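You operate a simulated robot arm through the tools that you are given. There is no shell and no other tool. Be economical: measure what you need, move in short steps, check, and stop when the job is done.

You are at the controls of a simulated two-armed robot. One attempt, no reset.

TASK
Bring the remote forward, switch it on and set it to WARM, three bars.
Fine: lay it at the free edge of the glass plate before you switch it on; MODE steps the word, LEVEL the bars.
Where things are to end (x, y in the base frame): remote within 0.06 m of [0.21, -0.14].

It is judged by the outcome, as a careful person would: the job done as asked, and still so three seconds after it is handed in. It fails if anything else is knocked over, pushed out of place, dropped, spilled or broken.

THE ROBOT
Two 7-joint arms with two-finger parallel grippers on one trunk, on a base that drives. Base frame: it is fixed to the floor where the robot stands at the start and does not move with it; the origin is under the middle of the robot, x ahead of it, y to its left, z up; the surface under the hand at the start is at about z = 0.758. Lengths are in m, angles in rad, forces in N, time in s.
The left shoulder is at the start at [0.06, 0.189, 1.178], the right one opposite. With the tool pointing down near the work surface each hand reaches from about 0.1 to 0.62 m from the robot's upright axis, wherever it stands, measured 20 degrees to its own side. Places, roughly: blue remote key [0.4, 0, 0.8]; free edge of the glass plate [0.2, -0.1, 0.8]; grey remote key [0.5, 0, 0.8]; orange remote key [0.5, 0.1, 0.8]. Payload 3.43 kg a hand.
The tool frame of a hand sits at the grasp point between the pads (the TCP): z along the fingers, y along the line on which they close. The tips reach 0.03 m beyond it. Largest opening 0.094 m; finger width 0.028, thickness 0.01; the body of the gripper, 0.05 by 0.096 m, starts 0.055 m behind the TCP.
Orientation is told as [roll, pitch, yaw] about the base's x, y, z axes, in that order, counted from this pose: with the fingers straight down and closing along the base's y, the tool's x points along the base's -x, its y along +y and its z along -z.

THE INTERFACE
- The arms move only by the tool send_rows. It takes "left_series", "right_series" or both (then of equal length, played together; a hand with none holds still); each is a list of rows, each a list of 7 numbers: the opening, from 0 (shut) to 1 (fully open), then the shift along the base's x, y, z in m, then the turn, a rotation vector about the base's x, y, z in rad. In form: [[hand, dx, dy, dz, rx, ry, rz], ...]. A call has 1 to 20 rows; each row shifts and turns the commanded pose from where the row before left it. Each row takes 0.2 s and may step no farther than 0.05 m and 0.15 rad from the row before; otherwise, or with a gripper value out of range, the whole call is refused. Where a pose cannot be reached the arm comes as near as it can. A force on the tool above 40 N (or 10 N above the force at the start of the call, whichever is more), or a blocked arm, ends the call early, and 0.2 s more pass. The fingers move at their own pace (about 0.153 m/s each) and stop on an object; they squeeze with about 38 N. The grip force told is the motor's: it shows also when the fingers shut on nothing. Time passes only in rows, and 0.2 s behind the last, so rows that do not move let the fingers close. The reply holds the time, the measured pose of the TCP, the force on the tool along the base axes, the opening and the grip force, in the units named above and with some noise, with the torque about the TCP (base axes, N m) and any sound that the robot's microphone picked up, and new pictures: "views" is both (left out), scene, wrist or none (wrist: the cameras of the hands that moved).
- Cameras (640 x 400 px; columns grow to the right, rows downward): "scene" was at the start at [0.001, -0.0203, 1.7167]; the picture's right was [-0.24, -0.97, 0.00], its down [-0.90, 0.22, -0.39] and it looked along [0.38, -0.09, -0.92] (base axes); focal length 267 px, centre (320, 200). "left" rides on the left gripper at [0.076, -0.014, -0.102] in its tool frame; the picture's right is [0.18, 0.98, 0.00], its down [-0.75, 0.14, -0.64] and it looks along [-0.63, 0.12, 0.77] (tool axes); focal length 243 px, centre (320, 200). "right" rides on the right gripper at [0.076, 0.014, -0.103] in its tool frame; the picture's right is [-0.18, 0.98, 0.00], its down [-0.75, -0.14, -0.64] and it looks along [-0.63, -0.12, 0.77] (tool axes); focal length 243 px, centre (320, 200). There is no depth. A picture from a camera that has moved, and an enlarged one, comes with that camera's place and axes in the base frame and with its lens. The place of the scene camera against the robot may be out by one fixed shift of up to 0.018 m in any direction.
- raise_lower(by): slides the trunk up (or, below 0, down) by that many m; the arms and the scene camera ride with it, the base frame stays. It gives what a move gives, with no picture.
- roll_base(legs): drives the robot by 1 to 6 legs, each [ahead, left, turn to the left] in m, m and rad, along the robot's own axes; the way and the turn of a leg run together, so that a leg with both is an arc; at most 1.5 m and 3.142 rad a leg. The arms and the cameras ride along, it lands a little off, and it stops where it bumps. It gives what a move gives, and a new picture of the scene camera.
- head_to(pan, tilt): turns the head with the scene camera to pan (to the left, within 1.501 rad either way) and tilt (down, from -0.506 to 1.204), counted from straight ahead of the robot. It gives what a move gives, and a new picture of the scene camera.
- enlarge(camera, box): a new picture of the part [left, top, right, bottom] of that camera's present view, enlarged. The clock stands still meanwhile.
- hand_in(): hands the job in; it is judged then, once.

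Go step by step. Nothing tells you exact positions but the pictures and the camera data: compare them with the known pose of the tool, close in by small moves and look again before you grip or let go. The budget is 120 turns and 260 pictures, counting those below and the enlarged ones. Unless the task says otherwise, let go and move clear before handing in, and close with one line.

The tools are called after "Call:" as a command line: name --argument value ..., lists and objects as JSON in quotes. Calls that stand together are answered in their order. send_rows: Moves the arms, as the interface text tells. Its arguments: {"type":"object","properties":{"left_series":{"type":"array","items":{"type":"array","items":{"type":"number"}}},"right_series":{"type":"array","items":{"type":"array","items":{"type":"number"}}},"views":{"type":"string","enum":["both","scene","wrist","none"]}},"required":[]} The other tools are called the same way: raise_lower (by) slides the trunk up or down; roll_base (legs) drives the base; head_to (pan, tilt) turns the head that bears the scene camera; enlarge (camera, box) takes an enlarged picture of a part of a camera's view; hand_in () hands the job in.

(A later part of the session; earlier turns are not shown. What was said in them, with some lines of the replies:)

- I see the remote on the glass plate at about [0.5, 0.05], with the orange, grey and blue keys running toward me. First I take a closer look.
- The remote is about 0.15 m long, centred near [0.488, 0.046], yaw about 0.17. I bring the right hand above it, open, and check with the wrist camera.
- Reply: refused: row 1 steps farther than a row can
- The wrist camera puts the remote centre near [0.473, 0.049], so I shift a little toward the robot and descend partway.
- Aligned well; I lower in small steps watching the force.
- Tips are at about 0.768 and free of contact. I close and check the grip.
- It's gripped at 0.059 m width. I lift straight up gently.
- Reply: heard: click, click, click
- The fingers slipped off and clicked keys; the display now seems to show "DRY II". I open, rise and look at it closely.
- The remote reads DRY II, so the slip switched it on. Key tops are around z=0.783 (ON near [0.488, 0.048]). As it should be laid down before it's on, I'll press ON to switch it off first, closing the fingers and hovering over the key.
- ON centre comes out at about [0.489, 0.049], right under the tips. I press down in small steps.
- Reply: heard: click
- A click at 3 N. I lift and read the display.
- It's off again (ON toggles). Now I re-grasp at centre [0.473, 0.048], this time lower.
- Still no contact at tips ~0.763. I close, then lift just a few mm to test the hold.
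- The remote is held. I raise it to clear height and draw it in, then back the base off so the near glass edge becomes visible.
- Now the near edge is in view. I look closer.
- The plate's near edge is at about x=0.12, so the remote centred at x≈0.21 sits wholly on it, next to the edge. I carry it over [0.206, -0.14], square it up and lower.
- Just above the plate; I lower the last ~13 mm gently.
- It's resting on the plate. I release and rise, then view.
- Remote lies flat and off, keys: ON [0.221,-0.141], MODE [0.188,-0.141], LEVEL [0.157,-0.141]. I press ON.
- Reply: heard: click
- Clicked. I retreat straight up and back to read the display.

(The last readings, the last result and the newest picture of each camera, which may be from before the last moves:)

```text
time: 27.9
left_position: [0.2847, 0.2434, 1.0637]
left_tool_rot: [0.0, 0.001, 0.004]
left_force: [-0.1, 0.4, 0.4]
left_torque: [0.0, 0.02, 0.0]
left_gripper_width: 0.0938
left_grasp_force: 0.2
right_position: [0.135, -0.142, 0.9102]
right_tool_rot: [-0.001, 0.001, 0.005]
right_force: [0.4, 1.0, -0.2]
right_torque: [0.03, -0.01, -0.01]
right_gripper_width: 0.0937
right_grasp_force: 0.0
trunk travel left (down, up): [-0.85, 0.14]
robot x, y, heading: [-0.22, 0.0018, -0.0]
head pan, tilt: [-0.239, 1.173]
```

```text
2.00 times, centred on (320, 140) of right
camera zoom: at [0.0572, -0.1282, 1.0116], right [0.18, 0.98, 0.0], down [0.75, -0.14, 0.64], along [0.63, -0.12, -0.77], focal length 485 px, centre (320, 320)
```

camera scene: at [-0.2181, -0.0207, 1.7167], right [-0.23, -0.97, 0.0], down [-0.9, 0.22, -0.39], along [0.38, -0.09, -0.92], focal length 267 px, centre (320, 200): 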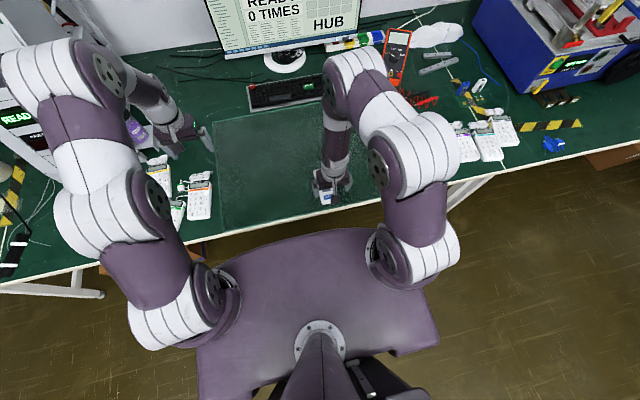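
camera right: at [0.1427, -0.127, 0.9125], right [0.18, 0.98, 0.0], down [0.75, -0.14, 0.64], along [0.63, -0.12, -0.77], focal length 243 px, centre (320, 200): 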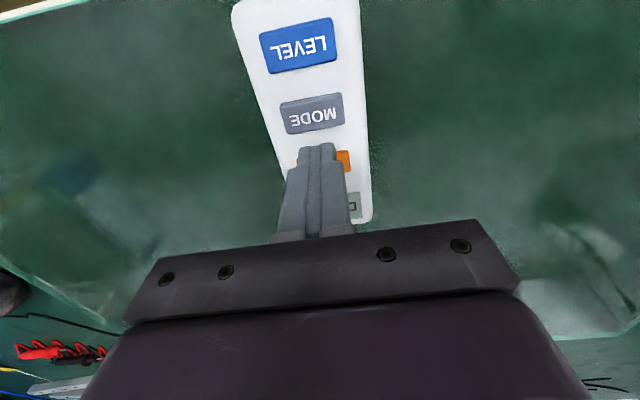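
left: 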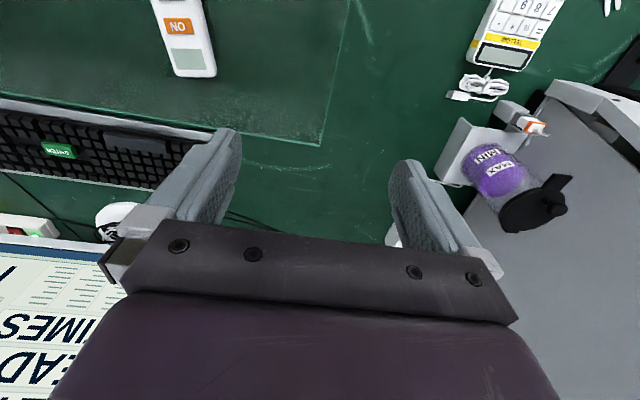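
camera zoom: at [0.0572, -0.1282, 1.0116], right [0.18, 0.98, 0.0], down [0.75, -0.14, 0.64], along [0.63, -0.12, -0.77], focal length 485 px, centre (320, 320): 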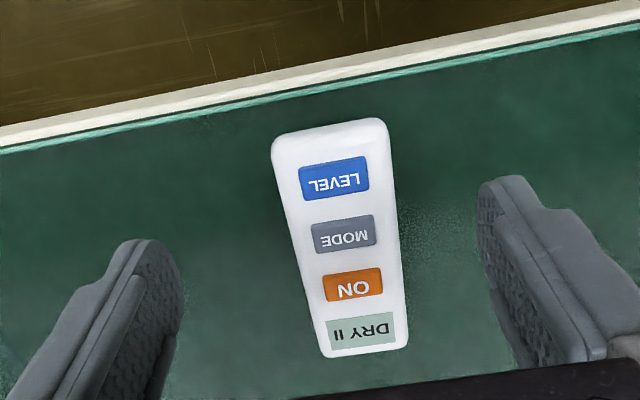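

On, reading DRY II. I press MODE once and read again.

Call:
send_rows --right_series '[[0.3, 0.03, 0, -0.01, 0, 0, 0], [0, 0.024, 0, -0.03, 0, 0, 0], [0, 0, 0, -0.03, 0, 0, 0], [0, 0, 0, -0.01, 0, 0, 0], [0, 0, 0, -0.012, 0, 0, 0], [0, 0, 0, -0.005, 0, 0, 0], [0, 0, 0, -0.002, 0, 0, 0], [0, 0, 0, -0.001, 0, 0, 0], [0, 0, 0, -0.001, 0, 0, 0]]' --views "wrist"

Call:
send_rows --right_series '[[0, 0, 0, 0.01, 0, 0, 0], [0, 0, 0, 0.03, 0, 0, 0], [0, -0.03, 0, 0.03, 0, 0, 0], [0.5, -0.024, 0, 0.031, 0, 0, 0], [1, 0, 0, 0, 0, 0, 0], [1, 0, 0, 0, 0, 0, 0]]' --views "none"

Call:
enlarge --camera "right" --box '[240, 40, 400, 240]'

```text
time: 29.9
left_position: [0.2847, 0.2441, 1.0639]
left_tool_rot: [0.0, 0.001, 0.003]
left_force: [0.9, 0.5, 0.7]
left_torque: [0.01, -0.01, -0.01]
left_gripper_width: 0.0942
left_grasp_force: 0.0
right_position: [0.1879, -0.1402, 0.8091]
right_tool_rot: [0.0, -0.002, 0.004]
right_force: [0.8, -3.1, 8.2]
right_torque: [-0.07, -0.08, -0.01]
right_gripper_width: 0.0001
right_grasp_force: 33.2
trunk travel left (down, up): [-0.85, 0.14]
robot x, y, heading: [-0.22, 0.001, 0.004]
head pan, tilt: [-0.239, 1.173]
heard: click
camera right: at [0.1105, -0.1284, 0.9116], right [0.18, 0.98, 0.0], down [0.75, -0.14, 0.64], along [0.63, -0.12, -0.77], focal length 243 px, centre (320, 200)
```

right: 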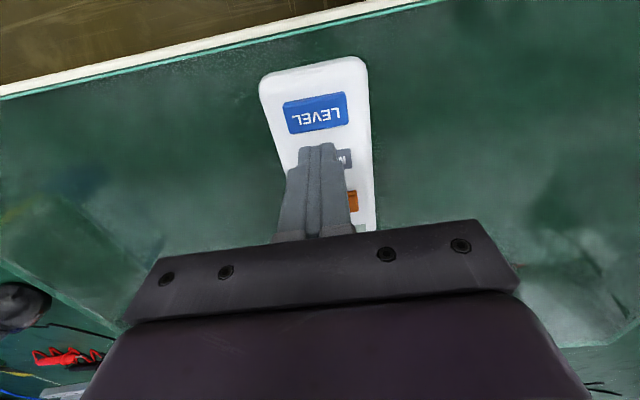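

```text
time: 31.3
left_position: [0.285, 0.2441, 1.0644]
left_tool_rot: [-0.001, 0.001, 0.003]
left_force: [0.2, -0.1, -0.5]
left_torque: [-0.03, 0.0, 0.02]
left_gripper_width: 0.0941
left_grasp_force: 0.1
right_position: [0.1329, -0.1413, 0.9122]
right_tool_rot: [0.001, 0.001, 0.003]
right_force: [-0.2, -0.2, 0.7]
right_torque: [0.0, -0.01, 0.02]
right_gripper_width: 0.0939
right_grasp_force: 0.1
trunk travel left (down, up): [-0.85, 0.14]
robot x, y, heading: [-0.2173, 0.0027, 0.003]
head pan, tilt: [-0.239, 1.173]
```

```text
2.00 times, centred on (320, 140) of right
camera zoom: at [0.0552, -0.1275, 1.0145], right [0.18, 0.98, 0.0], down [0.75, -0.14, 0.64], along [0.63, -0.12, -0.77], focal length 485 px, centre (320, 320)
```

zoom: 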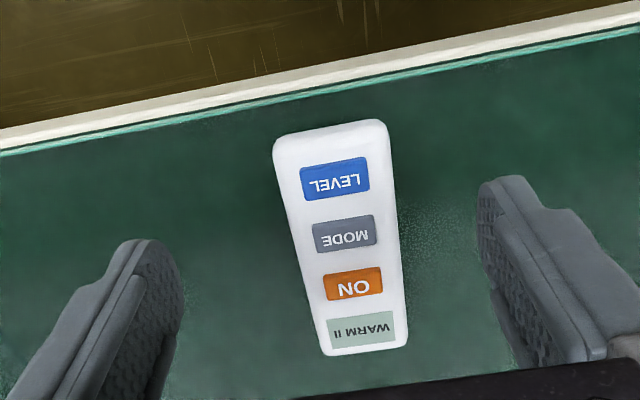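

WARM II now. One LEVEL press next.

Call:
send_rows --right_series '[[0.3, 0.023, 0, -0.01, 0, 0, 0], [0, 0, 0, -0.03, 0, 0, 0], [0, 0, 0, -0.03, 0, 0, 0], [0, 0, 0, -0.01, 0, 0, 0], [0, 0, 0, -0.012, 0, 0, 0], [0, 0, 0, -0.005, 0, 0, 0], [0, 0, 0, -0.002, 0, 0, 0], [0, 0, 0, -0.001, 0, 0, 0], [0, 0, 0, -0.001, 0, 0, 0]]' --views "wrist"

Call:
send_rows --right_series '[[0, 0, 0, 0.01, 0, 0, 0], [0, 0, 0, 0.03, 0, 0, 0], [0, -0.013, 0, 0.03, 0, 0, 0], [0.5, -0.01, 0, 0.031, 0, 0, 0], [1, 0, 0, 0, 0, 0, 0], [1, 0, 0, 0, 0, 0, 0]]' --views "none"

Call:
enlarge --camera "right" --box '[240, 40, 400, 240]'

```text
time: 33.3
left_position: [0.2845, 0.2438, 1.0646]
left_tool_rot: [-0.001, 0.002, 0.002]
left_force: [0.4, 0.4, 0.9]
left_torque: [-0.06, 0.03, -0.01]
left_gripper_width: 0.0941
left_grasp_force: 0.0
right_position: [0.1575, -0.1411, 0.8105]
right_tool_rot: [0.0, 0.0, 0.003]
right_force: [-0.4, -0.5, 6.3]
right_torque: [0.0, 0.02, -0.02]
right_gripper_width: 0.0
right_grasp_force: 32.7
trunk travel left (down, up): [-0.85, 0.14]
robot x, y, heading: [-0.2191, 0.0002, -0.001]
head pan, tilt: [-0.239, 1.173]
heard: click
camera right: at [0.0794, -0.1275, 0.9123], right [0.18, 0.98, 0.0], down [0.75, -0.14, 0.64], along [0.63, -0.12, -0.77], focal length 243 px, centre (320, 200)
```

right: 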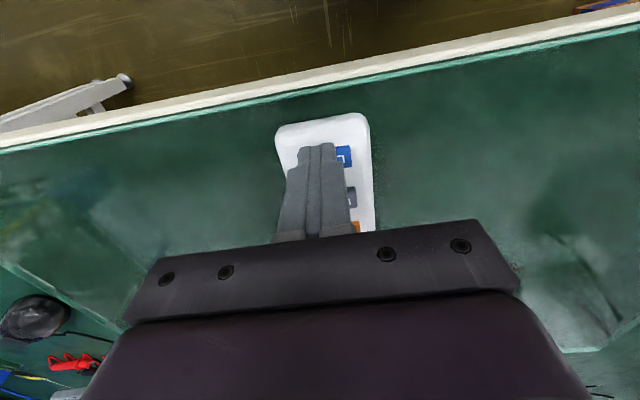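

```text
time: 34.7
left_position: [0.2853, 0.2433, 1.0641]
left_tool_rot: [-0.001, 0.001, 0.002]
left_force: [-0.5, 0.2, 0.1]
left_torque: [-0.01, 0.01, -0.02]
left_gripper_width: 0.0939
left_grasp_force: 0.0
right_position: [0.1362, -0.1411, 0.9119]
right_tool_rot: [0.001, 0.0, 0.004]
right_force: [-0.2, 0.2, 0.9]
right_torque: [0.03, -0.02, 0.03]
right_gripper_width: 0.0938
right_grasp_force: 0.0
trunk travel left (down, up): [-0.85, 0.14]
robot x, y, heading: [-0.218, 0.0023, -0.001]
head pan, tilt: [-0.239, 1.173]
```

```text
2.00 times, centred on (320, 140) of right
camera zoom: at [0.0581, -0.1274, 1.013], right [0.18, 0.98, 0.0], down [0.75, -0.14, 0.64], along [0.63, -0.12, -0.77], focal length 485 px, centre (320, 320)
```

zoom: 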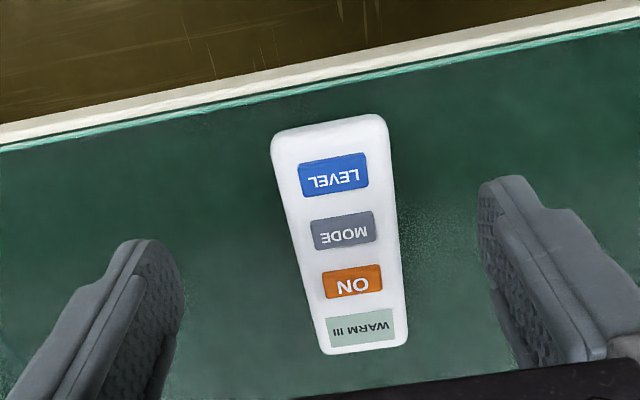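

WARM III, centre near [0.207, -0.14]. I raise the hand clear and make a last check.

Call:
send_rows --right_series '[[1, -0.01, 0, 0.03, 0, 0, 0], [1, 0, 0, 0.03, 0, 0, 0], [1, 0, 0, 0.03, 0, 0, 0], [1, 0, 0, 0, 0, 0, 0], [1, 0, 0, 0, 0, 0, 0], [1, 0, 0, 0, 0, 0, 0]]' --views "scene"

Call:
enlarge --camera "right" --box '[260, 80, 420, 200]'

```text
time: 36.1
left_position: [0.2853, 0.2441, 1.0632]
left_tool_rot: [0.0, -0.001, 0.003]
left_force: [1.0, 1.4, -0.2]
left_torque: [-0.01, 0.02, 0.0]
left_gripper_width: 0.0938
left_grasp_force: 0.0
right_position: [0.126, -0.1385, 1.0012]
right_tool_rot: [0.0, 0.0, 0.002]
right_force: [0.5, 0.1, 0.2]
right_torque: [-0.02, -0.03, 0.01]
right_gripper_width: 0.094
right_grasp_force: 0.0
trunk travel left (down, up): [-0.85, 0.14]
robot x, y, heading: [-0.2193, -0.0003, -0.0]
head pan, tilt: [-0.239, 1.173]
camera scene: at [-0.219, -0.0206, 1.7167], right [-0.23, -0.97, 0.0], down [-0.9, 0.22, -0.39], along [0.38, -0.09, -0.92], focal length 267 px, centre (320, 200)
```

scene: 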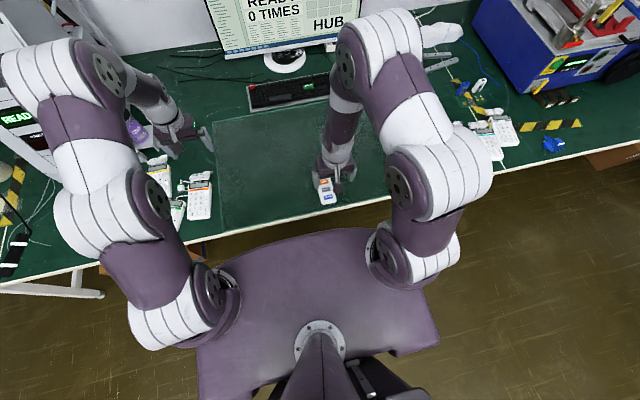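

```text
3.33 times, centred on (340, 140) of right
camera zoom: at [0.0467, -0.1261, 1.103], right [0.18, 0.98, 0.0], down [0.75, -0.14, 0.64], along [0.63, -0.12, -0.77], focal length 809 px, centre (253, 400)
```

zoom: 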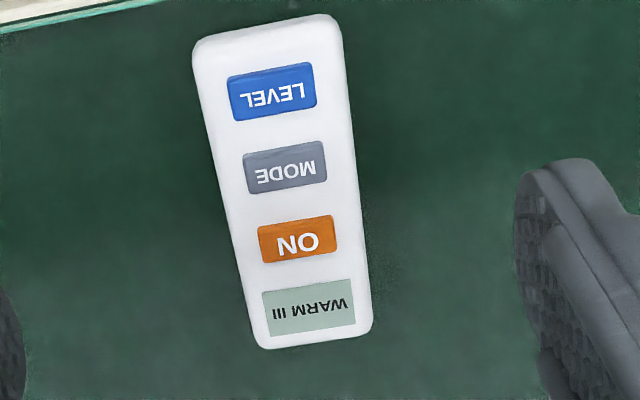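

The remote lies at the plate's near edge showing WARM III, the hand is clear and nothing else has moved, so I hand in.

Call:
hand_in

```text
The job is handed in.
```

The remote lies near [0.21, -0.14] at the free edge of the glass plate, switched on and showing WARM with three bars. On the first lift it slipped and came on by accident, so I switched it off, moved it, and switched it on again there.
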